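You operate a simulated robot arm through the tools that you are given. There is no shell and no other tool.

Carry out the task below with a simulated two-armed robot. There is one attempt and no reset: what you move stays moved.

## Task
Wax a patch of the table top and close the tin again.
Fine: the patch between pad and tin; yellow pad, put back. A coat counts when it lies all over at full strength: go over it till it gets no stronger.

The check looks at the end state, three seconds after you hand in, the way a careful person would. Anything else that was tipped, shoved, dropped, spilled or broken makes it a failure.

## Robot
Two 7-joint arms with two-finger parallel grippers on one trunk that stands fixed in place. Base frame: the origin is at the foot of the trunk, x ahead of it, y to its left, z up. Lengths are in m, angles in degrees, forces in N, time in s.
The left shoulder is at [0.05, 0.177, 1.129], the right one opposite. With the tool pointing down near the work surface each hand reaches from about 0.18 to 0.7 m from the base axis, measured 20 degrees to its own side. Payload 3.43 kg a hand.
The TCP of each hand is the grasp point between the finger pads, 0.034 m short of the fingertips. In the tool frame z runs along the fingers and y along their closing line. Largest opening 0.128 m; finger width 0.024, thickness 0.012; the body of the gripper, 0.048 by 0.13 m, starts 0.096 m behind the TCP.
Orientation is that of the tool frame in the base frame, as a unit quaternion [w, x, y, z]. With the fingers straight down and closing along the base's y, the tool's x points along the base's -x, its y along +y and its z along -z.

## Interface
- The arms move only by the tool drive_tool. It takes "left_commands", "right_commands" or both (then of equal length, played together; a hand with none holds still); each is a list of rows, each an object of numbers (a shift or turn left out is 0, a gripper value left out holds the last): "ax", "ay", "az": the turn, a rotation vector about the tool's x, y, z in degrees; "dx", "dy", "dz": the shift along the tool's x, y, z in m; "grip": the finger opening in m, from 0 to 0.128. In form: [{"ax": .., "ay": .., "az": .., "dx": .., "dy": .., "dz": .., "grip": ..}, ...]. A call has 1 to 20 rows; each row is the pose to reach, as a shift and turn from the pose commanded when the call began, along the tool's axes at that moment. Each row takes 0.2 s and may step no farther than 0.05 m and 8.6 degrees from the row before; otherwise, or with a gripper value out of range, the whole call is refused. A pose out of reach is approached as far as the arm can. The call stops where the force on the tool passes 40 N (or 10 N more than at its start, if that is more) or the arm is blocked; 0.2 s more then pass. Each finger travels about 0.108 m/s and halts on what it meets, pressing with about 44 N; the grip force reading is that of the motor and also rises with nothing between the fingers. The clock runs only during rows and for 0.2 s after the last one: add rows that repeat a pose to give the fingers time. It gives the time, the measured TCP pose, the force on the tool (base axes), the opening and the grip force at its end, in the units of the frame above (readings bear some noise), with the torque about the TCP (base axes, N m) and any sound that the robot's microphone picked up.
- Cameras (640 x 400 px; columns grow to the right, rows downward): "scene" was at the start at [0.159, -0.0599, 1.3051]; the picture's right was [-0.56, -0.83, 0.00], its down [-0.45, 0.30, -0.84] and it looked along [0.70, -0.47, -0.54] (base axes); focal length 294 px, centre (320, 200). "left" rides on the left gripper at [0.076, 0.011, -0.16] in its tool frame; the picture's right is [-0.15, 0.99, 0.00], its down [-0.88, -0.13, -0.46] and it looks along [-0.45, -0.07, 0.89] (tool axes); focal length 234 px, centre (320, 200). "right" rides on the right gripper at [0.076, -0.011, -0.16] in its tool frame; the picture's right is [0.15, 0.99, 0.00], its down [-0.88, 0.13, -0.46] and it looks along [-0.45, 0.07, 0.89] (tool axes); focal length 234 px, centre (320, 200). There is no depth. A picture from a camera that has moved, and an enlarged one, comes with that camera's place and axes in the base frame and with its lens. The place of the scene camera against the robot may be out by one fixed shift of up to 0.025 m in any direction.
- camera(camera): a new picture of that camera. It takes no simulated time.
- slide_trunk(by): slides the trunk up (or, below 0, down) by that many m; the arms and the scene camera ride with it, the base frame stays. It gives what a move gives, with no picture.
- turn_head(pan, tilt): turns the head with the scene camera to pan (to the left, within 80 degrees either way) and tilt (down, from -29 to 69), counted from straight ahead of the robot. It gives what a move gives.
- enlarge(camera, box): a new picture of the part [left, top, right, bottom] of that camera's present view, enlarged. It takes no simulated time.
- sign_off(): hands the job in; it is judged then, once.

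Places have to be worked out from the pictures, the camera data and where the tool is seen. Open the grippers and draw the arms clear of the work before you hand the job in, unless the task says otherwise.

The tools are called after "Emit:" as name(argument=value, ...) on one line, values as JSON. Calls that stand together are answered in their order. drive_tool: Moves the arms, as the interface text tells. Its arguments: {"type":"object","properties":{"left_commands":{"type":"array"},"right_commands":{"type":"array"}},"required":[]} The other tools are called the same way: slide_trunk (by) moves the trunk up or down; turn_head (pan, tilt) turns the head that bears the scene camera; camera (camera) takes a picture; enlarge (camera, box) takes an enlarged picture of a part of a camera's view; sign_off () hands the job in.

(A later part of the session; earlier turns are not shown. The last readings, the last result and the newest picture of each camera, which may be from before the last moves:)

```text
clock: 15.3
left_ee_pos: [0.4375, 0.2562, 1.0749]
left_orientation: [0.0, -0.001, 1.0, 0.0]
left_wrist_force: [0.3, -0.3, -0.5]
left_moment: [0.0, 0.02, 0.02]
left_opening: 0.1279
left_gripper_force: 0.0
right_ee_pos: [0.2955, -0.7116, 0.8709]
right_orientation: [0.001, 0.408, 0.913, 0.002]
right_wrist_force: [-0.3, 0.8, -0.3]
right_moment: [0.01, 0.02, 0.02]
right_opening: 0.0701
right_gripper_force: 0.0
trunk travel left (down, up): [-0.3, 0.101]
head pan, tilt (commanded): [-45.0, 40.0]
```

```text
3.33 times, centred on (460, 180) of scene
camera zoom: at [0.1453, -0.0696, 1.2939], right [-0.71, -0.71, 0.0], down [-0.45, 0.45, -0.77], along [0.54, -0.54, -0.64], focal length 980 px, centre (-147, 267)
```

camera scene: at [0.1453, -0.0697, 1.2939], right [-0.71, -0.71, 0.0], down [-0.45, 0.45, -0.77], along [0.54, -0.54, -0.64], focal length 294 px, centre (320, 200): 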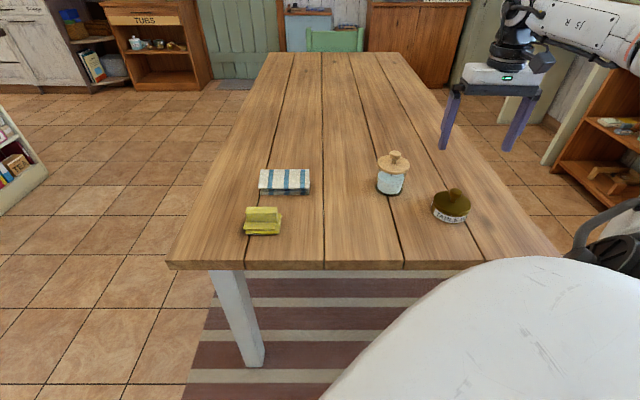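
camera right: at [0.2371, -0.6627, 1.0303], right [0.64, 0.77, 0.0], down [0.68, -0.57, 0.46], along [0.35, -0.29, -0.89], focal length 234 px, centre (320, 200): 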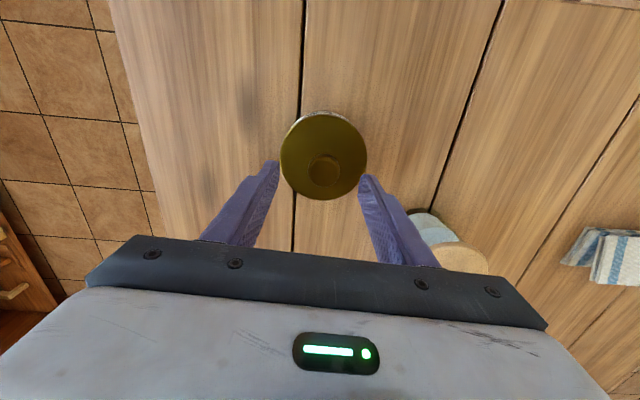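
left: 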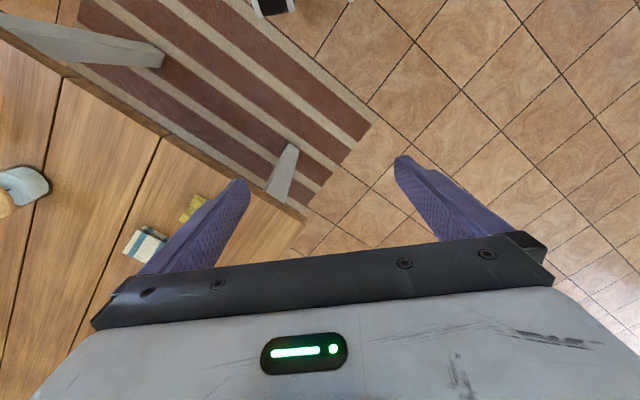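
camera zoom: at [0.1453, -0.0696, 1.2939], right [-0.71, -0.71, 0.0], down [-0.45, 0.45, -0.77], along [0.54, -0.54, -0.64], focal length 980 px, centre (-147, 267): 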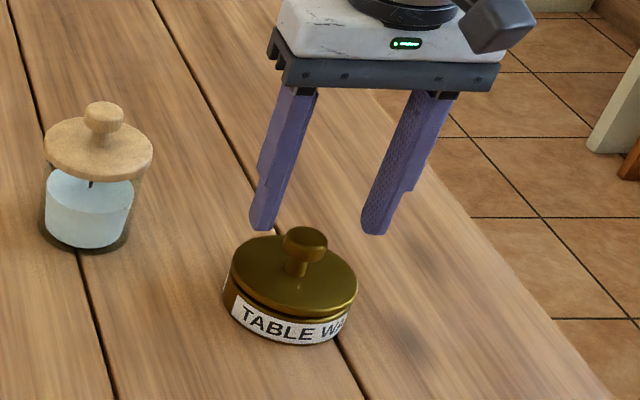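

Knob is within ~3 mm of centre; I'll correct by 3 mm, descend to TCP z≈0.832 (tips just above the lid) and close on the knob.

Emit:
drive_tool(right_commands=[{"dz": 0.02, "dy": 0.003}, {"dz": 0.039, "dy": 0.003}, {"dz": 0.039, "dy": 0.003, "grip": 0.05}, {"dz": 0.039, "dy": 0.003, "grip": 0.035}, {"dz": 0.039, "dy": 0.003, "grip": 0.02}, {"dz": 0.039, "dy": 0.003, "grip": 0.02}])

Emit:
camera(camera="right")

Emit:
enlarge(camera="scene", box=[380, 120, 540, 240])

```text
clock: 16.7
left_ee_pos: [0.4372, 0.2575, 1.0753]
left_orientation: [0.0, -0.001, 1.0, 0.0]
left_wrist_force: [0.1, -0.2, -0.2]
left_moment: [-0.02, -0.03, -0.01]
left_opening: 0.1279
left_gripper_force: 0.1
right_ee_pos: [0.2974, -0.708, 0.8308]
right_orientation: [0.0, 0.408, 0.913, 0.0]
right_wrist_force: [0.4, 0.9, 0.4]
right_moment: [-0.04, 0.04, -0.05]
right_opening: 0.0242
right_gripper_force: 44.4
trunk travel left (down, up): [-0.3, 0.101]
head pan, tilt (commanded): [-45.0, 40.0]
```

```text
taken
camera right: at [0.2387, -0.6602, 0.991], right [0.64, 0.77, 0.0], down [0.68, -0.57, 0.46], along [0.35, -0.29, -0.89], focal length 234 px, centre (320, 200)
```

right: 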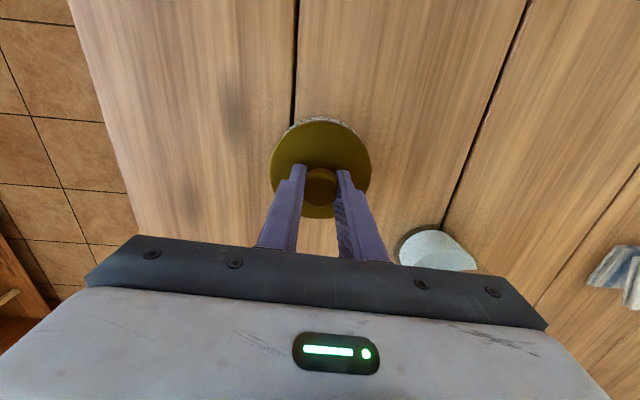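

```text
3.33 times, centred on (460, 180) of scene
camera zoom: at [0.1453, -0.0696, 1.2939], right [-0.71, -0.71, 0.0], down [-0.45, 0.45, -0.77], along [0.54, -0.54, -0.64], focal length 980 px, centre (-147, 267)
```

zoom: 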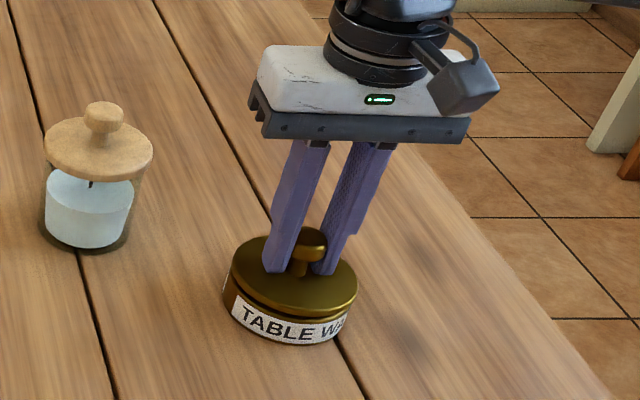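

The knob is held (opening 0.024, 44 N). I'll lift slowly by 15 mm and check whether only the lid comes up.

Emit:
drive_tool(right_commands=[{"dz": -0.003}, {"dz": -0.006}, {"dz": -0.01}, {"dz": -0.015}, {"dz": -0.015}])

Emit:
enlarge(camera="scene", box=[380, 120, 540, 240])

```text
clock: 17.9
left_ee_pos: [0.4372, 0.2554, 1.0761]
left_orientation: [0.0, -0.001, 1.0, 0.0]
left_wrist_force: [0.3, -0.7, 0.6]
left_moment: [-0.01, 0.01, 0.01]
left_opening: 0.1276
left_gripper_force: 0.1
right_ee_pos: [0.2972, -0.7078, 0.8463]
right_orientation: [0.0, 0.408, 0.913, 0.001]
right_wrist_force: [-0.2, -1.3, 0.5]
right_moment: [-0.01, -0.03, -0.03]
right_opening: 0.0239
right_gripper_force: 44.2
trunk travel left (down, up): [-0.3, 0.101]
head pan, tilt (commanded): [-45.0, 40.0]
```

```text
3.33 times, centred on (460, 180) of scene
camera zoom: at [0.1453, -0.0697, 1.2939], right [-0.71, -0.71, 0.0], down [-0.45, 0.45, -0.77], along [0.54, -0.54, -0.64], focal length 980 px, centre (-147, 267)
```

zoom: 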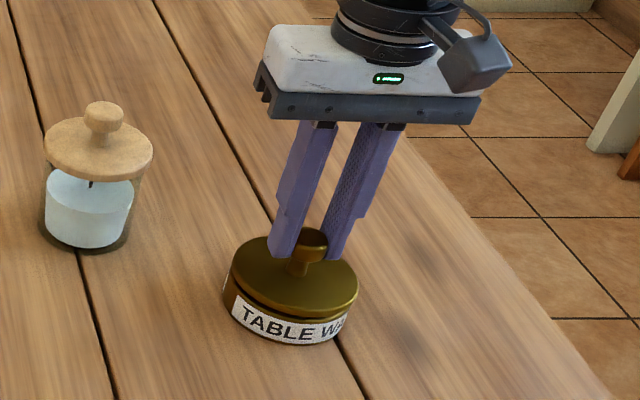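

The picture shows lid and tin unmoved while the fingers slid up the knob, so the lid sits firmly or my grip was poor. I'll go back down while opening slightly, re-grip as low as possible, and lift only 4 mm to read the force.

Emit:
drive_tool(right_commands=[{"dz": -0.0, "grip": 0.04}, {"dz": 0.01, "grip": 0.04}, {"dz": 0.017, "grip": 0.04}, {"dz": 0.017, "grip": 0.015}, {"dz": 0.017, "grip": 0.01}, {"dz": 0.017, "grip": 0.01}])

Emit:
enlarge(camera="scene", box=[420, 150, 500, 210])

Emit:
enlarge(camera="right", box=[240, 100, 400, 260])

```text
clock: 19.3
left_ee_pos: [0.4369, 0.2575, 1.076]
left_orientation: [0.001, -0.001, 1.0, -0.001]
left_wrist_force: [-0.2, -0.5, 0.6]
left_moment: [0.03, -0.01, 0.0]
left_opening: 0.1279
left_gripper_force: 0.1
right_ee_pos: [0.2977, -0.7078, 0.8319]
right_orientation: [0.003, 0.407, 0.913, 0.0]
right_wrist_force: [0.2, -2.4, 9.4]
right_moment: [-0.24, 0.14, 0.02]
right_opening: 0.0242
right_gripper_force: 44.5
trunk travel left (down, up): [-0.3, 0.101]
head pan, tilt (commanded): [-45.0, 40.0]
```

```text
6.67 times, centred on (460, 180) of scene
camera zoom: at [0.145, -0.0689, 1.294], right [-0.71, -0.71, 0.0], down [-0.45, 0.45, -0.77], along [0.54, -0.54, -0.64], focal length 1961 px, centre (-613, 333)
```

zoom: 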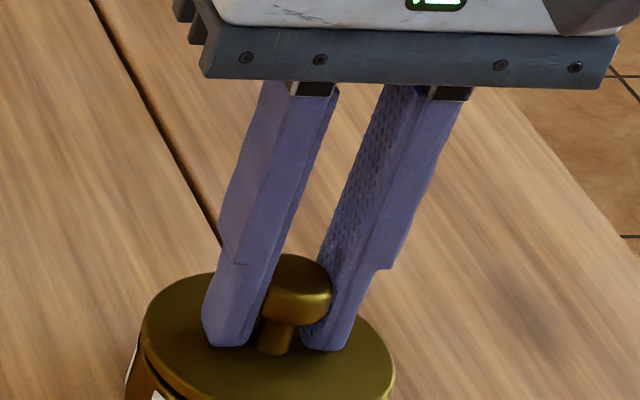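

```text
2.50 times, centred on (320, 180) of right
camera zoom: at [0.2392, -0.6597, 0.9907], right [0.64, 0.77, 0.0], down [0.68, -0.57, 0.46], along [0.35, -0.29, -0.89], focal length 585 px, centre (320, 250)
```

zoom: 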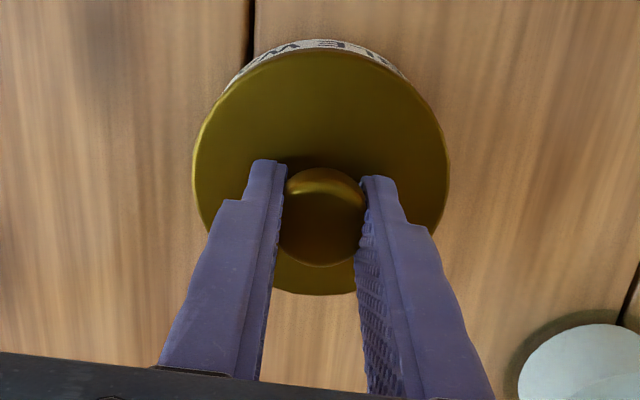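

Now the tips touch the lid top (9 N up), so the lid top is near z 0.797 and the ball of the knob is between the pads. I'll lift a few mm only and read the force.

Emit:
drive_tool(right_commands=[{"dz": -0.001}, {"dz": -0.002}, {"dz": -0.004}])

Emit:
enlarge(camera="scene", box=[420, 160, 500, 230])

```text
clock: 20.1
left_ee_pos: [0.4364, 0.2569, 1.075]
left_orientation: [0.0, 0.0, 1.0, 0.0]
left_wrist_force: [0.1, -0.5, 0.0]
left_moment: [0.01, 0.0, 0.01]
left_opening: 0.1281
left_gripper_force: 0.0
right_ee_pos: [0.2983, -0.706, 0.8331]
right_orientation: [-0.002, 0.407, 0.913, 0.001]
right_wrist_force: [0.0, -0.4, -0.4]
right_moment: [-0.03, 0.04, -0.01]
right_opening: 0.0242
right_gripper_force: 44.2
trunk travel left (down, up): [-0.3, 0.101]
head pan, tilt (commanded): [-45.0, 40.0]
```

```text
5.71 times, centred on (460, 195) of scene
camera zoom: at [0.1453, -0.0698, 1.2937], right [-0.71, -0.71, 0.0], down [-0.45, 0.45, -0.77], along [0.54, -0.54, -0.64], focal length 1681 px, centre (-480, 229)
```

zoom: 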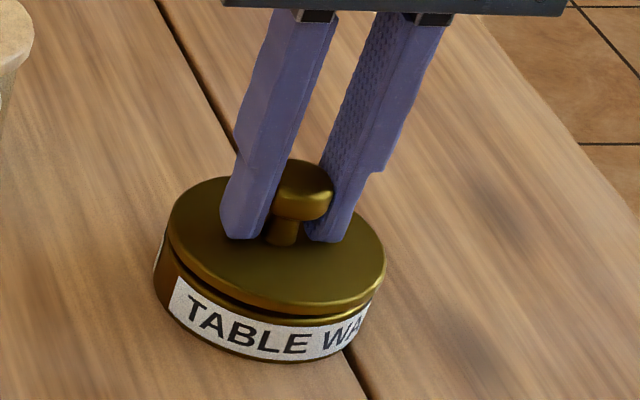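

Force is back to zero with the grip held. I'll lift a further 3 mm to see whether the lid resists.

Emit:
drive_tool(right_commands=[{"dz": -0.0015}, {"dz": -0.003}])

Emit:
enlarge(camera="scene", box=[420, 160, 500, 230])

```text
clock: 20.7
left_ee_pos: [0.438, 0.2577, 1.0752]
left_orientation: [0.0, -0.001, 1.0, 0.0]
left_wrist_force: [0.0, 0.0, 0.7]
left_moment: [0.02, -0.03, 0.01]
left_opening: 0.1278
left_gripper_force: 0.0
right_ee_pos: [0.2983, -0.7068, 0.8371]
right_orientation: [0.001, 0.407, 0.913, 0.001]
right_wrist_force: [0.5, 0.3, -0.9]
right_moment: [0.0, -0.01, 0.01]
right_opening: 0.0241
right_gripper_force: 43.4
trunk travel left (down, up): [-0.3, 0.101]
head pan, tilt (commanded): [-45.0, 40.0]
```

```text
5.71 times, centred on (460, 195) of scene
camera zoom: at [0.1453, -0.0698, 1.2938], right [-0.71, -0.71, 0.0], down [-0.45, 0.45, -0.77], along [0.54, -0.54, -0.64], focal length 1681 px, centre (-480, 229)
```

zoom: 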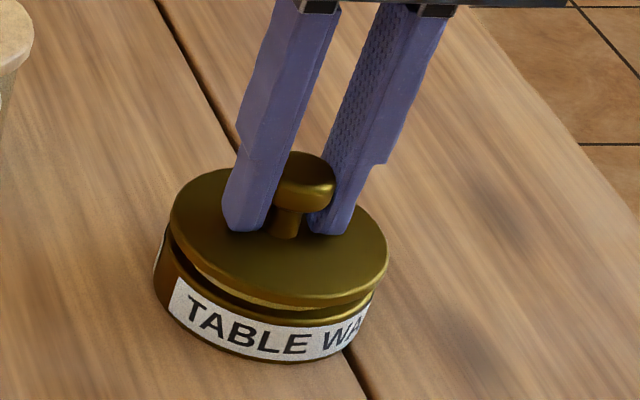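

The lid is now rising off the tin together with the fingers. I'll keep lifting, slowly at first, and check.

Emit:
drive_tool(right_commands=[{"dz": -0.003}, {"dz": -0.006}, {"dz": -0.009}, {"dz": -0.013}, {"dz": -0.018}, {"dz": -0.025}, {"dz": -0.025}])

Emit:
enlarge(camera="scene", box=[420, 140, 516, 230])

```text
clock: 22.3
left_ee_pos: [0.4374, 0.2583, 1.0759]
left_orientation: [0.0, -0.002, 1.0, 0.0]
left_wrist_force: [0.5, -0.4, -0.8]
left_moment: [0.02, -0.03, -0.01]
left_opening: 0.1279
left_gripper_force: 0.1
right_ee_pos: [0.2988, -0.7082, 0.8613]
right_orientation: [0.0, 0.407, 0.913, 0.001]
right_wrist_force: [-0.8, -0.3, -0.3]
right_moment: [0.04, -0.01, 0.01]
right_opening: 0.0234
right_gripper_force: 43.7
trunk travel left (down, up): [-0.3, 0.101]
head pan, tilt (commanded): [-45.0, 40.0]
```

```text
4.44 times, centred on (468, 185) of scene
camera zoom: at [0.1454, -0.0698, 1.2938], right [-0.71, -0.71, 0.0], down [-0.45, 0.45, -0.77], along [0.54, -0.54, -0.64], focal length 1307 px, centre (-338, 267)
```

zoom: 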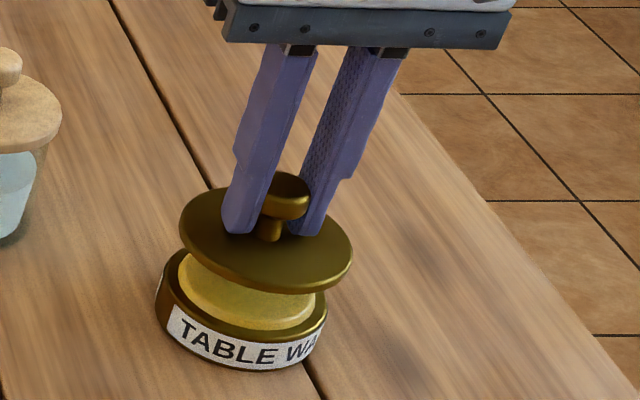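

The lid is clear and the yellow wax shows in the tin. I'll raise the lid to about z 0.93 and carry it to a free spot on the right plank beside the tin, about [0.184,-0.738].

Emit:
drive_tool(right_commands=[{"dz": -0.02}, {"dz": -0.045}, {"dz": -0.07}, {"dz": -0.07, "dx": 0.018, "dy": -0.035}, {"dz": -0.07, "dx": 0.036, "dy": -0.07}, {"dz": -0.07, "dx": 0.053, "dy": -0.104}, {"dz": -0.07, "dx": 0.053, "dy": -0.104}])

Emit:
camera(camera="scene")

Emit:
camera(camera="right")

```text
clock: 23.9
left_ee_pos: [0.4371, 0.2567, 1.0752]
left_orientation: [0.0, -0.002, 1.0, 0.0]
left_wrist_force: [0.0, -0.1, 1.2]
left_moment: [-0.02, 0.0, 0.01]
left_opening: 0.1279
left_gripper_force: 0.1
right_ee_pos: [0.1855, -0.7371, 0.9329]
right_orientation: [-0.001, 0.407, 0.913, 0.001]
right_wrist_force: [-0.3, -0.2, -0.6]
right_moment: [-0.01, -0.01, 0.02]
right_opening: 0.023
right_gripper_force: 44.6
trunk travel left (down, up): [-0.3, 0.101]
head pan, tilt (commanded): [-45.0, 40.0]
```

```text
taken
camera scene: at [0.1454, -0.0695, 1.2938], right [-0.71, -0.71, 0.0], down [-0.45, 0.45, -0.77], along [0.54, -0.54, -0.64], focal length 294 px, centre (320, 200)
```

scene: 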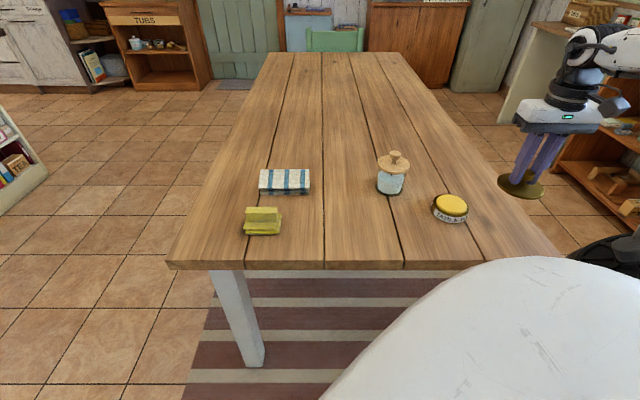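

```text
taken
camera right: at [0.1264, -0.6891, 1.0921], right [0.64, 0.77, 0.0], down [0.69, -0.57, 0.46], along [0.35, -0.29, -0.89], focal length 234 px, centre (320, 200)
```

right: 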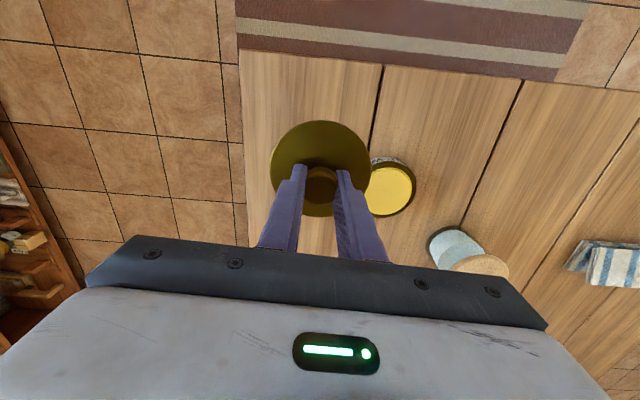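

The spot below is free: tin to one side, table edge well outside. I'll lower the lid to just above the table and then feel for contact.

Emit:
drive_tool(right_commands=[{"dz": 0.03}, {"dz": 0.06}, {"dz": 0.09}, {"dz": 0.11}, {"dz": 0.118}, {"dz": 0.118}])

Emit:
enlarge(camera="scene", box=[420, 140, 580, 250])

Emit:
camera(camera="right")

```text
clock: 25.3
left_ee_pos: [0.4361, 0.2577, 1.0749]
left_orientation: [0.0, -0.001, 1.0, 0.0]
left_wrist_force: [-0.5, 0.0, -0.2]
left_moment: [0.03, -0.02, 0.01]
left_opening: 0.1279
left_gripper_force: 0.2
right_ee_pos: [0.1861, -0.7385, 0.8129]
right_orientation: [0.0, 0.408, 0.913, 0.001]
right_wrist_force: [-0.3, 0.8, -1.4]
right_moment: [0.02, 0.01, 0.0]
right_opening: 0.023
right_gripper_force: 44.4
trunk travel left (down, up): [-0.3, 0.101]
head pan, tilt (commanded): [-45.0, 40.0]
```

```text
3.64 times, centred on (500, 195) of scene
camera zoom: at [0.1453, -0.0698, 1.2938], right [-0.71, -0.71, 0.0], down [-0.45, 0.45, -0.77], along [0.54, -0.54, -0.64], focal length 1070 px, centre (-334, 218)
```

zoom: 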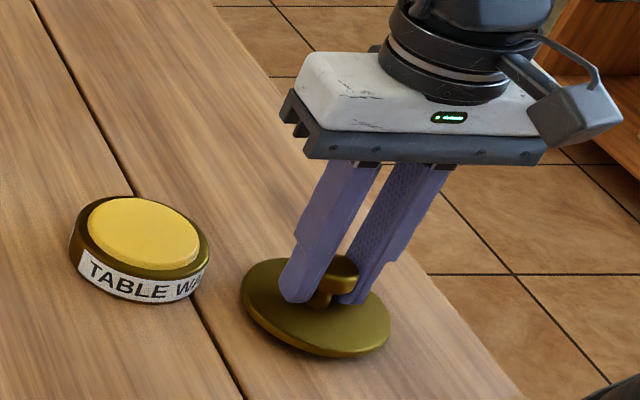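

```text
taken
camera right: at [0.1273, -0.6898, 0.9726], right [0.64, 0.77, 0.0], down [0.68, -0.57, 0.46], along [0.35, -0.29, -0.89], focal length 234 px, centre (320, 200)
```

right: 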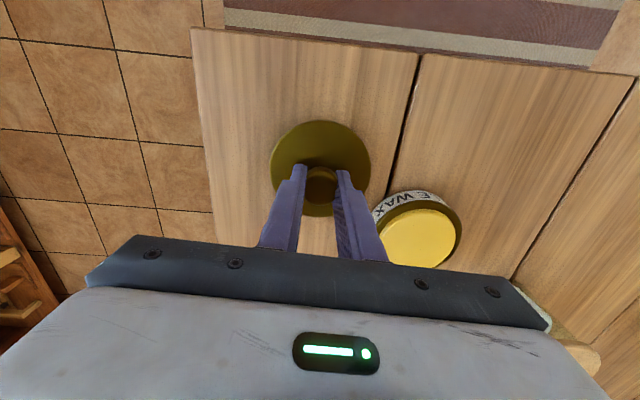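

The lid is almost on the table, and the wax stands slightly proud of the tin's rim. I'll lower in small steps to contact.

Emit:
drive_tool(right_commands=[{"dz": 0.003}, {"dz": 0.006}, {"dz": 0.009}, {"dz": 0.009}])

Emit:
enlarge(camera="scene", box=[420, 140, 580, 250])

```text
clock: 26.3
left_ee_pos: [0.438, 0.2582, 1.0752]
left_orientation: [0.0, 0.0, 1.0, 0.0]
left_wrist_force: [-0.3, -0.1, 0.1]
left_moment: [0.01, 0.0, -0.01]
left_opening: 0.1281
left_gripper_force: 0.0
right_ee_pos: [0.1847, -0.7382, 0.8046]
right_orientation: [0.0, 0.408, 0.913, 0.001]
right_wrist_force: [0.0, -0.4, -0.2]
right_moment: [-0.02, 0.03, 0.03]
right_opening: 0.023
right_gripper_force: 43.9
trunk travel left (down, up): [-0.3, 0.101]
head pan, tilt (commanded): [-45.0, 40.0]
```

```text
3.64 times, centred on (500, 195) of scene
camera zoom: at [0.1453, -0.0698, 1.2938], right [-0.71, -0.71, 0.0], down [-0.45, 0.45, -0.77], along [0.54, -0.54, -0.64], focal length 1070 px, centre (-334, 218)
```

zoom: 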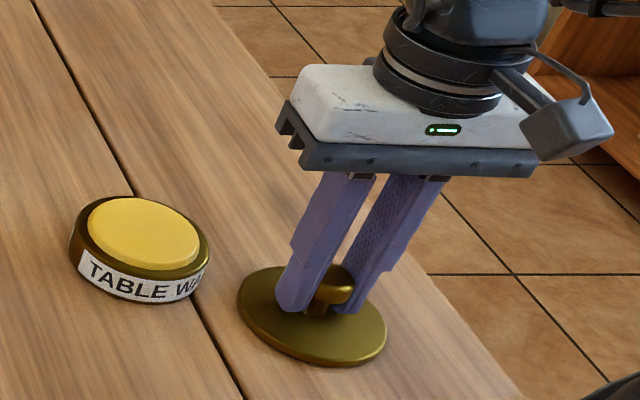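

No contact force yet; I'll continue down in 2 mm steps.

Emit:
drive_tool(right_commands=[{"dz": 0.002}, {"dz": 0.004}, {"dz": 0.006}, {"dz": 0.006}])

Emit:
enlarge(camera="scene", box=[420, 140, 580, 250])

```text
clock: 27.3
left_ee_pos: [0.436, 0.259, 1.074]
left_orientation: [0.001, -0.001, 1.0, -0.001]
left_wrist_force: [-0.5, 1.3, 1.0]
left_moment: [0.02, 0.03, 0.02]
left_opening: 0.1279
left_gripper_force: 0.0
right_ee_pos: [0.185, -0.7382, 0.8006]
right_orientation: [0.004, 0.409, 0.913, -0.001]
right_wrist_force: [2.0, -3.2, 27.4]
right_moment: [0.41, 0.39, -0.15]
right_opening: 0.0228
right_gripper_force: 43.8
trunk travel left (down, up): [-0.3, 0.101]
head pan, tilt (commanded): [-45.0, 40.0]
```

```text
3.64 times, centred on (500, 195) of scene
camera zoom: at [0.1447, -0.0667, 1.2944], right [-0.71, -0.71, 0.0], down [-0.45, 0.45, -0.77], along [0.54, -0.54, -0.64], focal length 1070 px, centre (-334, 218)
```

zoom: 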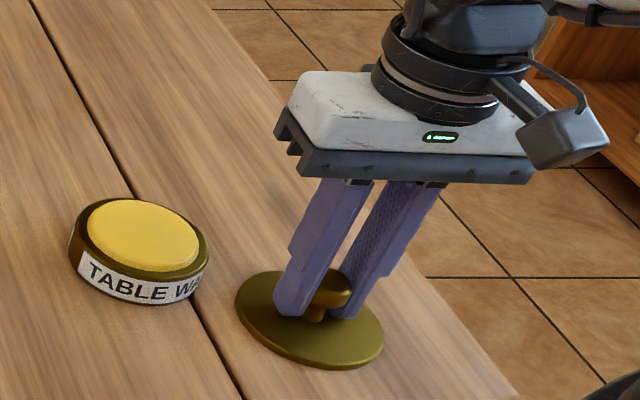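

Contact: 27 N with the TCP near 0.801, so the lid rests on the table. I'll ease off, open the fingers, and rise straight up.

Emit:
drive_tool(right_commands=[{"dz": -0.003}, {"dz": -0.0035, "grip": 0.03}, {"dz": -0.0035, "grip": 0.05}, {"dz": -0.0035, "grip": 0.07}, {"dz": -0.02, "grip": 0.07}, {"dz": -0.06, "grip": 0.07}, {"dz": -0.1, "grip": 0.07}, {"dz": -0.14, "grip": 0.07}, {"dz": -0.16, "grip": 0.07}])

Emit:
camera(camera="scene")

Emit:
camera(camera="right")

```text
clock: 29.3
left_ee_pos: [0.4363, 0.2566, 1.075]
left_orientation: [0.0, -0.001, 1.0, 0.0]
left_wrist_force: [0.3, 0.4, 0.0]
left_moment: [-0.01, -0.02, -0.03]
left_opening: 0.1281
left_gripper_force: 0.0
right_ee_pos: [0.185, -0.7377, 0.9584]
right_orientation: [-0.001, 0.408, 0.913, 0.001]
right_wrist_force: [0.4, -0.5, 1.5]
right_moment: [-0.02, 0.01, 0.0]
right_opening: 0.0698
right_gripper_force: 0.1
trunk travel left (down, up): [-0.3, 0.101]
head pan, tilt (commanded): [-45.0, 40.0]
```

```text
taken
camera scene: at [0.1453, -0.0696, 1.2938], right [-0.71, -0.71, 0.0], down [-0.45, 0.45, -0.77], along [0.54, -0.54, -0.64], focal length 294 px, centre (320, 200)
```

scene: 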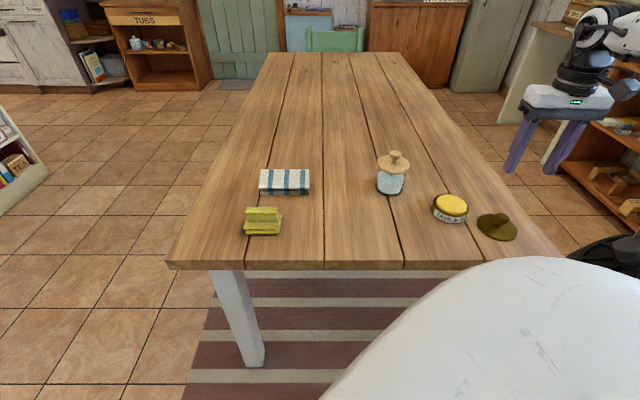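

```text
taken
camera right: at [0.1261, -0.6895, 1.1188], right [0.64, 0.77, 0.0], down [0.69, -0.57, 0.46], along [0.35, -0.29, -0.89], focal length 234 px, centre (320, 200)
```

right: 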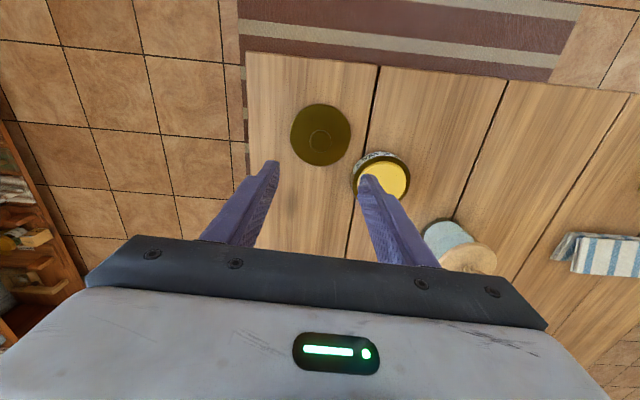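

The lid lies flat on the table beside the tin. Now I'll carry the empty hand over to above the pad (est. [0.60,-0.33]) at z≈0.96, keeping the same yaw, which lines up with the ridge's length.

Emit:
drive_tool(right_commands=[{"dy": 0.04, "dx": 0.002}, {"dy": 0.085, "dx": 0.004}, {"dy": 0.13, "dx": 0.006}, {"dy": 0.175, "dx": 0.008}, {"dy": 0.22, "dx": 0.01}, {"dy": 0.265, "dx": 0.012}, {"dy": 0.31, "dx": 0.014}, {"dy": 0.355, "dx": 0.016}, {"dy": 0.4, "dx": 0.018}, {"dy": 0.445, "dx": 0.02, "grip": 0.09}, {"dy": 0.49, "dx": 0.022, "grip": 0.11}, {"dy": 0.535, "dx": 0.024, "grip": 0.12}, {"dy": 0.57, "dx": 0.0255, "grip": 0.12}, {"dy": 0.58, "dx": 0.0255, "grip": 0.12}, {"dy": 0.58, "dx": 0.0255, "grip": 0.12}])

Emit:
camera(camera="right")

Emit:
camera(camera="scene")

```text
clock: 32.5
left_ee_pos: [0.4367, 0.2577, 1.0754]
left_orientation: [-0.001, 0.0, 1.0, -0.001]
left_wrist_force: [-0.1, 0.8, -0.6]
left_moment: [0.03, 0.04, 0.0]
left_opening: 0.1279
left_gripper_force: 0.0
right_ee_pos: [0.5982, -0.3336, 0.9596]
right_orientation: [0.001, 0.407, 0.914, 0.001]
right_wrist_force: [0.1, -0.1, 0.0]
right_moment: [-0.02, -0.02, -0.02]
right_opening: 0.12
right_gripper_force: 0.0
trunk travel left (down, up): [-0.3, 0.101]
head pan, tilt (commanded): [-45.0, 40.0]
```

```text
taken
camera right: at [0.5396, -0.2855, 1.1203], right [0.64, 0.77, 0.0], down [0.68, -0.57, 0.46], along [0.35, -0.29, -0.89], focal length 234 px, centre (320, 200)
```

right: 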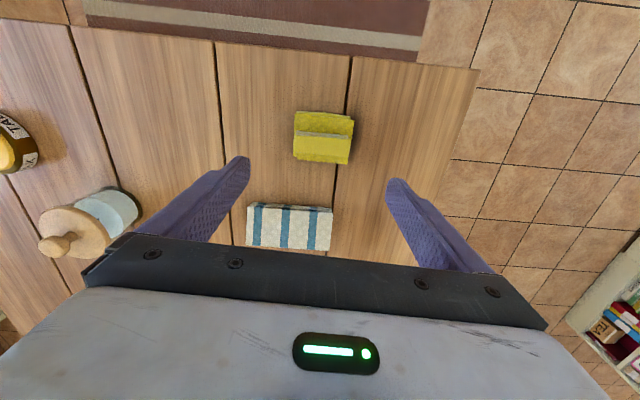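

```text
taken
camera scene: at [0.1453, -0.0697, 1.2939], right [-0.71, -0.71, 0.0], down [-0.45, 0.45, -0.77], along [0.54, -0.54, -0.64], focal length 294 px, centre (320, 200)
```

scene: 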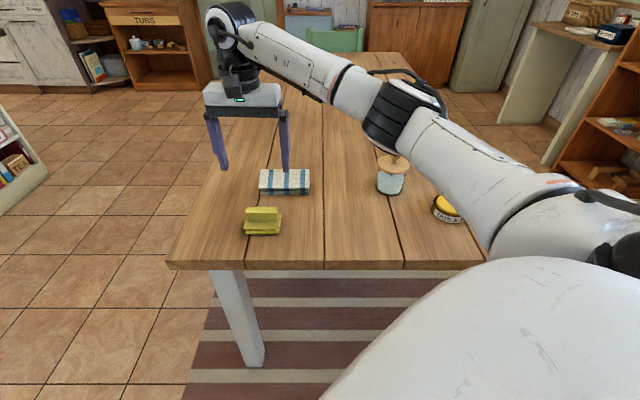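

The hand is about above the pad. I'll enlarge to align precisely with the ridge.

Emit:
enlarge(camera="right", box=[270, 90, 370, 190])

Emit:
enlarge(camera="right", box=[40, 20, 360, 220])

```text
4.00 times, centred on (320, 140) of right
camera zoom: at [0.5396, -0.2855, 1.1203], right [0.64, 0.77, 0.0], down [0.68, -0.57, 0.46], along [0.35, -0.29, -0.89], focal length 937 px, centre (320, 440)
```

zoom: 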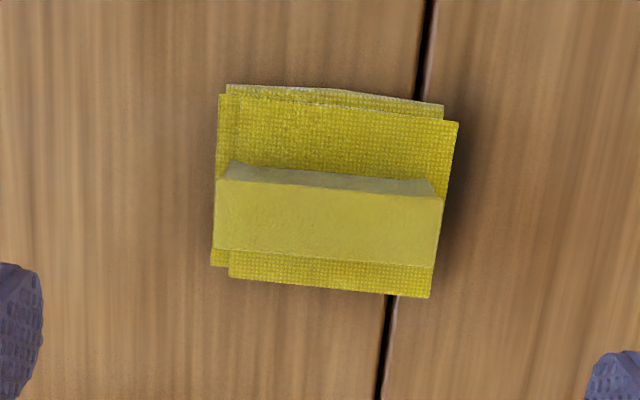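

```text
2.00 times, centred on (200, 120) of right
camera zoom: at [0.5396, -0.2855, 1.1203], right [0.64, 0.77, 0.0], down [0.68, -0.57, 0.46], along [0.35, -0.29, -0.89], focal length 468 px, centre (560, 360)
```

zoom: 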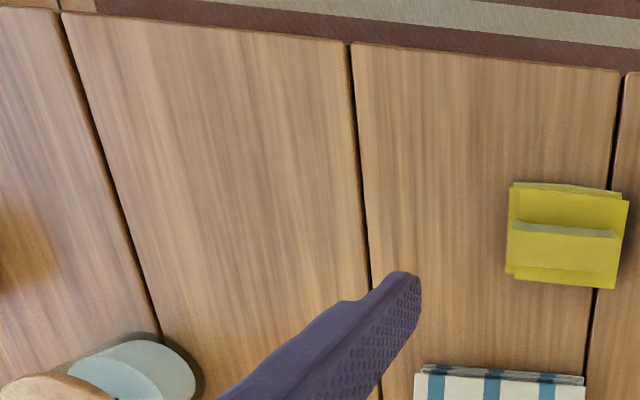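

Ridge top centre works out at [0.600,-0.333,0.810], about 3° off my yaw. I'll turn by -3°, shift 2 mm, and descend to just above the grasp height.

Emit:
drive_tool(right_commands=[{"dz": 0.03, "dy": 0.002, "az": -3, "grip": 0.11}, {"dz": 0.06, "dy": 0.002, "az": -3, "grip": 0.1}, {"dz": 0.09, "dy": 0.002, "az": -3, "grip": 0.1}, {"dz": 0.115, "dy": 0.002, "az": -3, "grip": 0.1}, {"dz": 0.13, "dy": 0.002, "az": -3, "grip": 0.1}, {"dz": 0.13, "dy": 0.002, "az": -3, "grip": 0.1}])

Emit:
enlarge(camera="right", box=[240, 100, 400, 240])

Emit:
camera(camera="scene")

Emit:
enlarge(camera="scene", box=[200, 150, 320, 250])

```text
clock: 33.9
left_ee_pos: [0.4364, 0.2574, 1.0747]
left_orientation: [0.0, -0.001, 1.0, 0.0]
left_wrist_force: [0.4, -0.6, -0.4]
left_moment: [-0.01, -0.04, 0.01]
left_opening: 0.1279
left_gripper_force: 0.0
right_ee_pos: [0.6008, -0.3302, 0.8295]
right_orientation: [0.0, 0.384, 0.923, 0.001]
right_wrist_force: [0.4, 0.3, 0.8]
right_moment: [0.01, 0.01, -0.02]
right_opening: 0.1001
right_gripper_force: 0.0
trunk travel left (down, up): [-0.3, 0.101]
head pan, tilt (commanded): [-45.0, 40.0]
```

```text
2.86 times, centred on (320, 170) of right
camera zoom: at [0.5395, -0.2852, 0.9889], right [0.6, 0.8, 0.0], down [0.71, -0.53, 0.46], along [0.37, -0.27, -0.89], focal length 669 px, centre (320, 286)
```

zoom: 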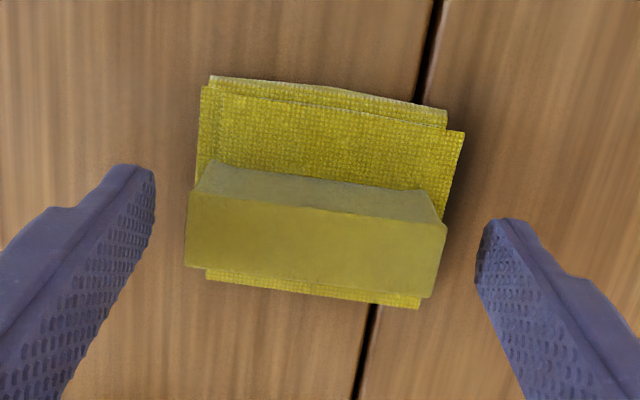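

```text
taken
camera scene: at [0.1453, -0.0697, 1.2939], right [-0.71, -0.71, 0.0], down [-0.45, 0.45, -0.77], along [0.54, -0.54, -0.64], focal length 294 px, centre (320, 200)
```

scene: 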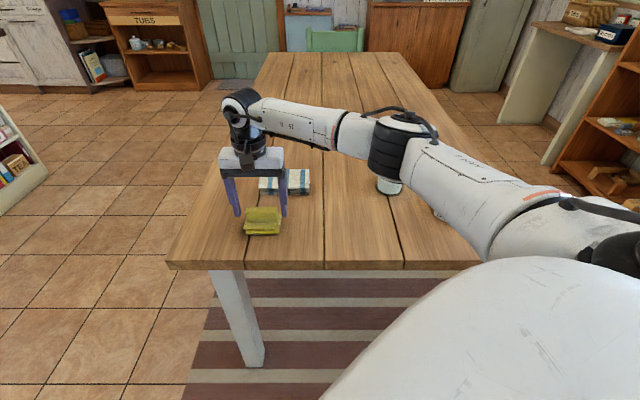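

```text
4.00 times, centred on (260, 200) of scene
camera zoom: at [0.1453, -0.0697, 1.2939], right [-0.71, -0.71, 0.0], down [-0.45, 0.45, -0.77], along [0.54, -0.54, -0.64], focal length 1177 px, centre (560, 200)
```

zoom: 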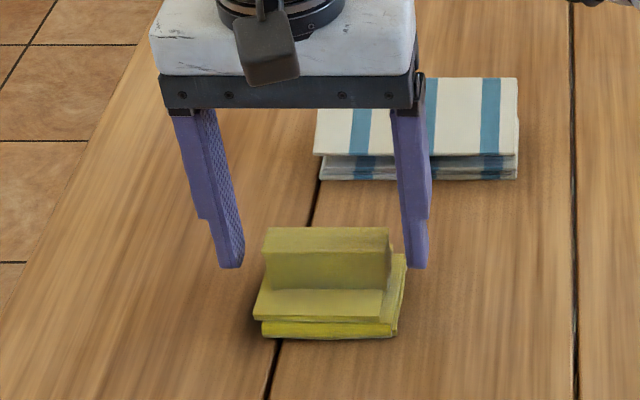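

Fingers are centred on the ridge ends with room on both sides. I'll go down another 16 mm and close on the ridge.

Emit:
drive_tool(right_commands=[{"dz": 0.008}, {"dz": 0.016}, {"dz": 0.016, "grip": 0.085}, {"dz": 0.016, "grip": 0.07}, {"dz": 0.016, "grip": 0.055}, {"dz": 0.016, "grip": 0.05}, {"dz": 0.016, "grip": 0.05}])

Emit:
enlarge(camera="right", box=[240, 100, 400, 240])

Emit:
enlarge(camera="scene", box=[200, 150, 320, 250])

```text
clock: 35.5
left_ee_pos: [0.4362, 0.2572, 1.0737]
left_orientation: [0.001, -0.001, 1.0, 0.0]
left_wrist_force: [-0.9, -0.3, -0.3]
left_moment: [0.02, -0.01, 0.0]
left_opening: 0.1278
left_gripper_force: 0.1
right_ee_pos: [0.6022, -0.3292, 0.8124]
right_orientation: [0.001, 0.383, 0.924, 0.0]
right_wrist_force: [-0.5, -0.3, 0.0]
right_moment: [0.01, 0.0, 0.0]
right_opening: 0.0838
right_gripper_force: 44.4
trunk travel left (down, up): [-0.3, 0.101]
head pan, tilt (commanded): [-45.0, 40.0]
```

```text
2.86 times, centred on (320, 170) of right
camera zoom: at [0.54, -0.2849, 0.9725], right [0.6, 0.8, 0.0], down [0.71, -0.53, 0.46], along [0.37, -0.27, -0.89], focal length 669 px, centre (320, 286)
```

zoom: 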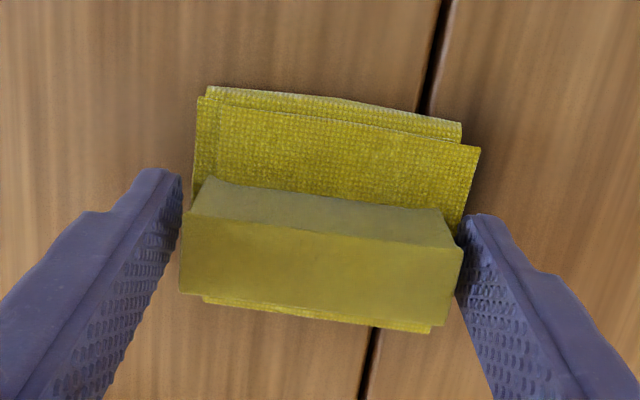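

```text
4.00 times, centred on (260, 200) of scene
camera zoom: at [0.1454, -0.0697, 1.2938], right [-0.71, -0.71, 0.0], down [-0.45, 0.45, -0.77], along [0.54, -0.54, -0.64], focal length 1177 px, centre (560, 200)
```

zoom: 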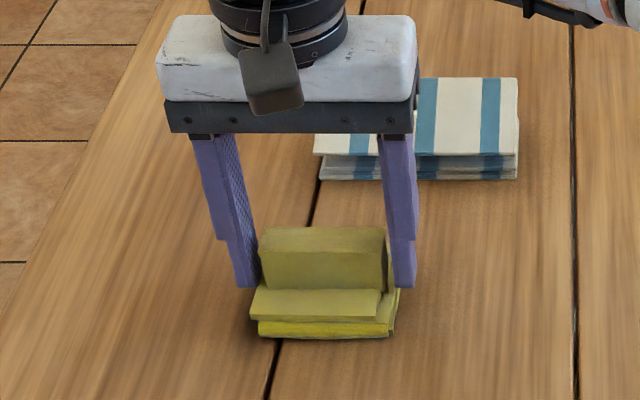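

Grip closed at 0.084 with 44 N on the ridge; the pad's home grasp is TCP [0.602,-0.329,0.812], yaw -45°. I'll lift a little and check that it comes along.

Emit:
drive_tool(right_commands=[{"dz": -0.004}, {"dz": -0.01}, {"dz": -0.02}, {"dz": -0.03}, {"dz": -0.03}])

Emit:
enlarge(camera="scene", box=[200, 150, 320, 250])

Emit:
enlarge(camera="right", box=[240, 100, 400, 240])

```text
clock: 36.7
left_ee_pos: [0.4376, 0.2586, 1.0746]
left_orientation: [0.001, -0.001, 1.0, 0.0]
left_wrist_force: [0.2, 0.7, -0.3]
left_moment: [-0.01, 0.02, -0.04]
left_opening: 0.1278
left_gripper_force: 0.0
right_ee_pos: [0.6009, -0.3301, 0.8421]
right_orientation: [0.001, 0.384, 0.923, 0.001]
right_wrist_force: [0.3, -0.3, -0.3]
right_moment: [0.01, 0.01, 0.0]
right_opening: 0.0838
right_gripper_force: 44.0
trunk travel left (down, up): [-0.3, 0.101]
head pan, tilt (commanded): [-45.0, 40.0]
```

```text
4.00 times, centred on (260, 200) of scene
camera zoom: at [0.1454, -0.0697, 1.2938], right [-0.71, -0.71, 0.0], down [-0.45, 0.45, -0.77], along [0.54, -0.54, -0.64], focal length 1177 px, centre (560, 200)
```

zoom: 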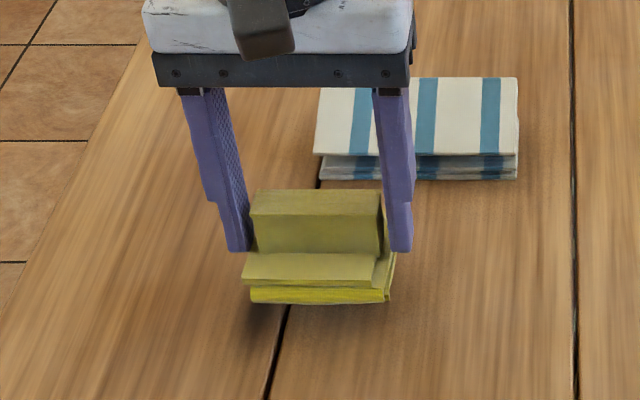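

```text
2.86 times, centred on (320, 170) of right
camera zoom: at [0.5394, -0.2847, 1.0025], right [0.6, 0.8, 0.0], down [0.71, -0.53, 0.46], along [0.37, -0.27, -0.89], focal length 669 px, centre (320, 286)
```

zoom: 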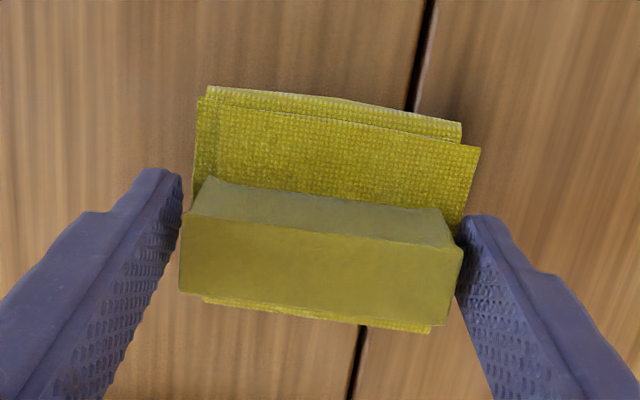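

The pad is firmly held (bottom ≈ 55 mm below the TCP). I'll raise it and carry it over to above the tin.

Emit:
drive_tool(right_commands=[{"dz": -0.04}, {"dz": -0.08}, {"dz": -0.088, "dy": -0.04, "dx": -0.004}, {"dz": -0.088, "dy": -0.08, "dx": -0.008}, {"dz": -0.088, "dy": -0.12, "dx": -0.012}, {"dz": -0.088, "dy": -0.16, "dx": -0.017}, {"dz": -0.088, "dy": -0.2, "dx": -0.022}, {"dz": -0.088, "dy": -0.24, "dx": -0.026}, {"dz": -0.088, "dy": -0.28, "dx": -0.03}, {"dz": -0.088, "dy": -0.32, "dx": -0.035}, {"dz": -0.088, "dy": -0.36, "dx": -0.04}, {"dz": -0.088, "dy": -0.4, "dx": -0.044}, {"dz": -0.088, "dy": -0.44, "dx": -0.048}, {"dz": -0.088, "dy": -0.47, "dx": -0.051}, {"dz": -0.088, "dy": -0.4825, "dx": -0.0527}, {"dz": -0.088, "dy": -0.4825, "dx": -0.0527}])

Emit:
camera(camera="right")

Emit:
camera(camera="scene")

Emit:
enlarge(camera="scene", box=[400, 110, 540, 250])

```text
clock: 40.1
left_ee_pos: [0.4364, 0.2574, 1.0755]
left_orientation: [0.0, -0.001, 1.0, 0.0]
left_wrist_force: [-0.5, -0.1, 0.0]
left_moment: [0.05, 0.05, 0.01]
left_opening: 0.1282
left_gripper_force: 0.0
right_ee_pos: [0.2964, -0.7079, 0.9322]
right_orientation: [0.0, 0.383, 0.924, 0.0]
right_wrist_force: [0.0, -0.8, -1.4]
right_moment: [0.01, 0.0, 0.0]
right_opening: 0.084
right_gripper_force: 43.5
trunk travel left (down, up): [-0.3, 0.101]
head pan, tilt (commanded): [-45.0, 40.0]
```

```text
taken
camera right: at [0.2353, -0.6629, 1.0922], right [0.6, 0.8, 0.0], down [0.71, -0.53, 0.46], along [0.37, -0.27, -0.89], focal length 234 px, centre (320, 200)
```

right: 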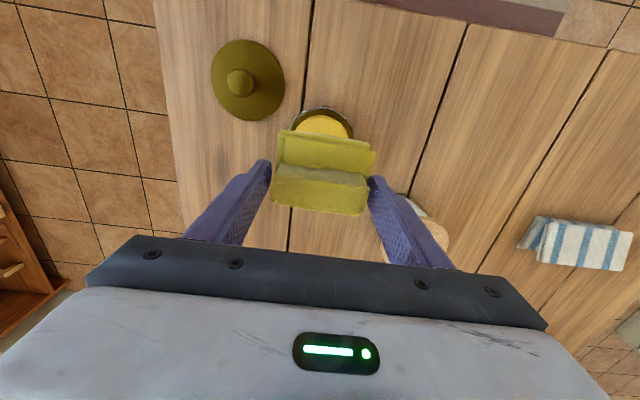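

```text
taken
camera scene: at [0.1453, -0.0698, 1.2938], right [-0.71, -0.71, 0.0], down [-0.45, 0.45, -0.77], along [0.54, -0.54, -0.64], focal length 294 px, centre (320, 200)
```

scene: 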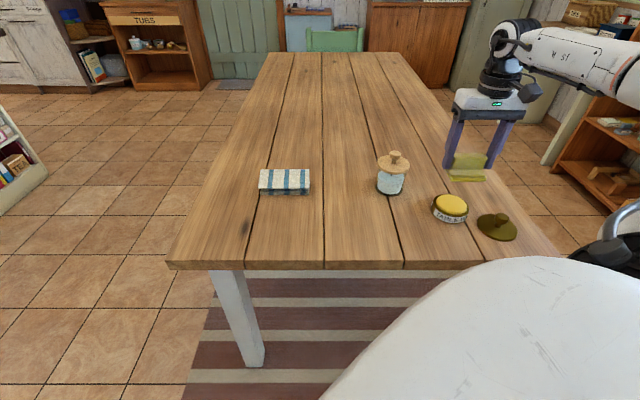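

```text
2.86 times, centred on (470, 180) of scene
camera zoom: at [0.1453, -0.0698, 1.2938], right [-0.71, -0.71, 0.0], down [-0.45, 0.45, -0.77], along [0.54, -0.54, -0.64], focal length 840 px, centre (-109, 257)
```

zoom: 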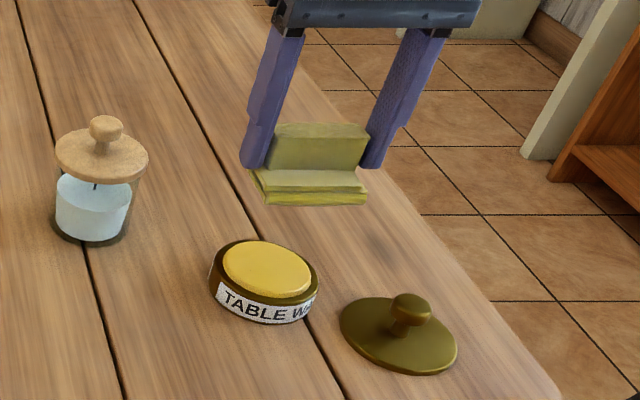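

The pad is over the tin. I'll lower it to just above the wax, then feel for contact in small steps.

Emit:
drive_tool(right_commands=[{"dz": 0.03}, {"dz": 0.055}, {"dz": 0.067}, {"dz": 0.07}, {"dz": 0.073}, {"dz": 0.073}])

Emit:
enlarge(camera="scene", box=[400, 130, 520, 240])

```text
clock: 41.5
left_ee_pos: [0.4372, 0.2564, 1.0752]
left_orientation: [0.0, -0.001, 1.0, 0.0]
left_wrist_force: [-1.1, 0.2, -0.9]
left_moment: [-0.01, 0.0, -0.02]
left_opening: 0.1281
left_gripper_force: 0.1
right_ee_pos: [0.2967, -0.7085, 0.8571]
right_orientation: [0.0, 0.383, 0.924, 0.001]
right_wrist_force: [0.4, 0.0, -0.5]
right_moment: [-0.02, -0.02, -0.03]
right_opening: 0.084
right_gripper_force: 44.1
trunk travel left (down, up): [-0.3, 0.101]
head pan, tilt (commanded): [-45.0, 40.0]
```

```text
3.64 times, centred on (460, 185) of scene
camera zoom: at [0.1453, -0.0698, 1.2938], right [-0.71, -0.71, 0.0], down [-0.45, 0.45, -0.77], along [0.54, -0.54, -0.64], focal length 1070 px, centre (-189, 254)
```

zoom: 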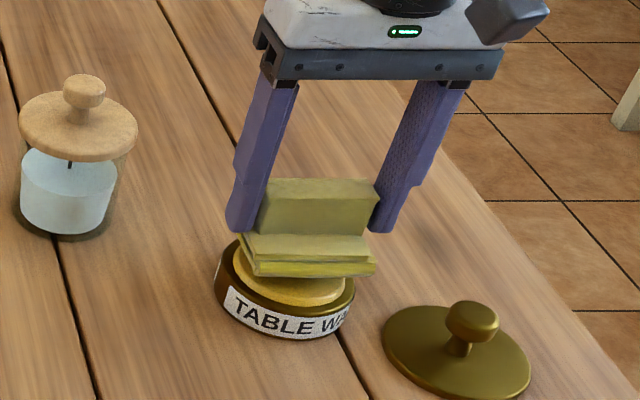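

The pad is centred over the wax within a few mm. I'll continue down in small steps until I feel it.

Emit:
drive_tool(right_commands=[{"dz": 0.003}, {"dz": 0.006}, {"dz": 0.008}, {"dz": 0.01}])

Emit:
enlarge(camera="scene", box=[400, 130, 520, 240])

```text
clock: 42.5
left_ee_pos: [0.4375, 0.2556, 1.0752]
left_orientation: [-0.001, -0.001, 1.0, 0.0]
left_wrist_force: [0.2, -0.2, 0.3]
left_moment: [0.0, 0.0, 0.01]
left_opening: 0.128
left_gripper_force: 0.0
right_ee_pos: [0.296, -0.7082, 0.8475]
right_orientation: [0.001, 0.384, 0.923, 0.001]
right_wrist_force: [-0.3, 0.2, -1.6]
right_moment: [-0.02, -0.03, 0.0]
right_opening: 0.0838
right_gripper_force: 44.5
trunk travel left (down, up): [-0.3, 0.101]
head pan, tilt (commanded): [-45.0, 40.0]
```

```text
3.64 times, centred on (460, 185) of scene
camera zoom: at [0.1453, -0.0698, 1.2938], right [-0.71, -0.71, 0.0], down [-0.45, 0.45, -0.77], along [0.54, -0.54, -0.64], focal length 1070 px, centre (-189, 254)
```

zoom: 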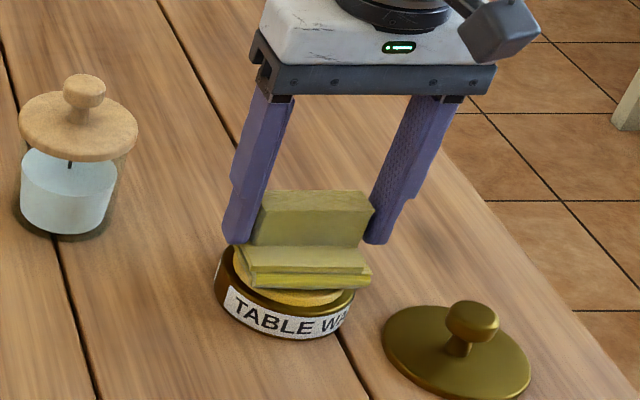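

No contact yet (force -1.6, noise). I'll continue in 1.5 mm steps.

Emit:
drive_tool(right_commands=[{"dz": 0.0015}, {"dz": 0.003}, {"dz": 0.0045}])

```text
clock: 43.3
left_ee_pos: [0.4374, 0.2578, 1.0751]
left_orientation: [0.001, -0.001, 1.0, -0.001]
left_wrist_force: [-0.1, -0.7, -0.1]
left_moment: [-0.02, 0.02, 0.01]
left_opening: 0.1281
left_gripper_force: 0.1
right_ee_pos: [0.2974, -0.7075, 0.8444]
right_orientation: [0.002, 0.383, 0.924, 0.0]
right_wrist_force: [-0.1, -1.2, 4.4]
right_moment: [-0.16, 0.09, 0.03]
right_opening: 0.0836
right_gripper_force: 44.4
trunk travel left (down, up): [-0.3, 0.101]
head pan, tilt (commanded): [-45.0, 40.0]
```

Contact with the wax at TCP ≈0.845 (4.4 N). I'll press about 2 mm more, hold, and look.

Emit:
drive_tool(right_commands=[{"dz": 0.001}, {"dz": 0.002}, {"dz": 0.002}, {"dz": 0.002}, {"dz": 0.002}])

Emit:
enlarge(camera="scene", box=[400, 130, 520, 240])

Emit:
camera(camera="right")

```text
clock: 44.5
left_ee_pos: [0.4375, 0.2588, 1.0752]
left_orientation: [0.001, 0.0, 1.0, -0.002]
left_wrist_force: [0.3, -0.6, -0.2]
left_moment: [0.0, -0.01, -0.02]
left_opening: 0.1277
left_gripper_force: 0.0
right_ee_pos: [0.297, -0.7063, 0.844]
right_orientation: [0.003, 0.384, 0.924, 0.0]
right_wrist_force: [1.1, -1.7, 17.0]
right_moment: [0.01, 0.05, 0.01]
right_opening: 0.0838
right_gripper_force: 43.7
trunk travel left (down, up): [-0.3, 0.101]
head pan, tilt (commanded): [-45.0, 40.0]
```

```text
3.64 times, centred on (460, 185) of scene
camera zoom: at [0.1447, -0.0679, 1.2942], right [-0.71, -0.71, 0.0], down [-0.45, 0.45, -0.77], along [0.54, -0.54, -0.64], focal length 1070 px, centre (-189, 254)
```

zoom: 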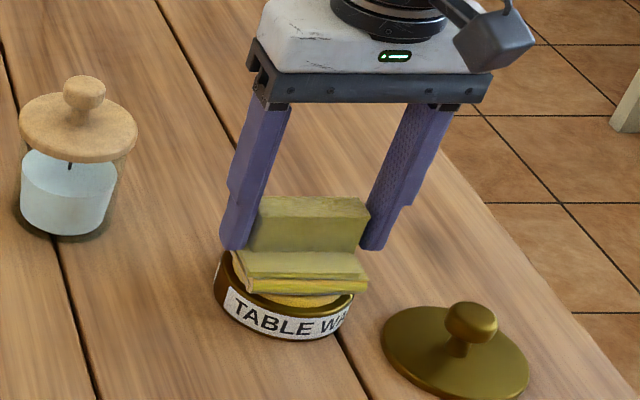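

```text
taken
camera right: at [0.2351, -0.6619, 1.0032], right [0.6, 0.8, 0.0], down [0.71, -0.53, 0.46], along [0.37, -0.27, -0.89], focal length 234 px, centre (320, 200)
```

right: 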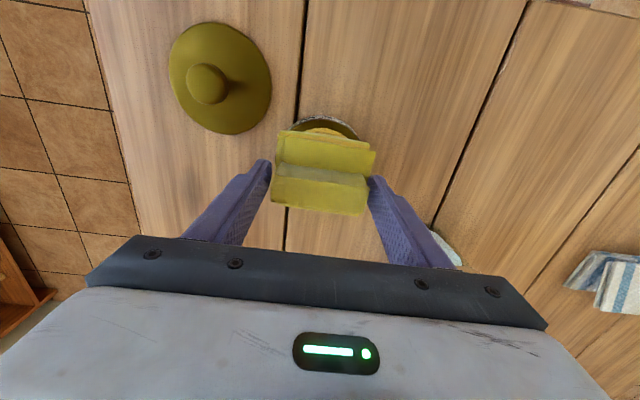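

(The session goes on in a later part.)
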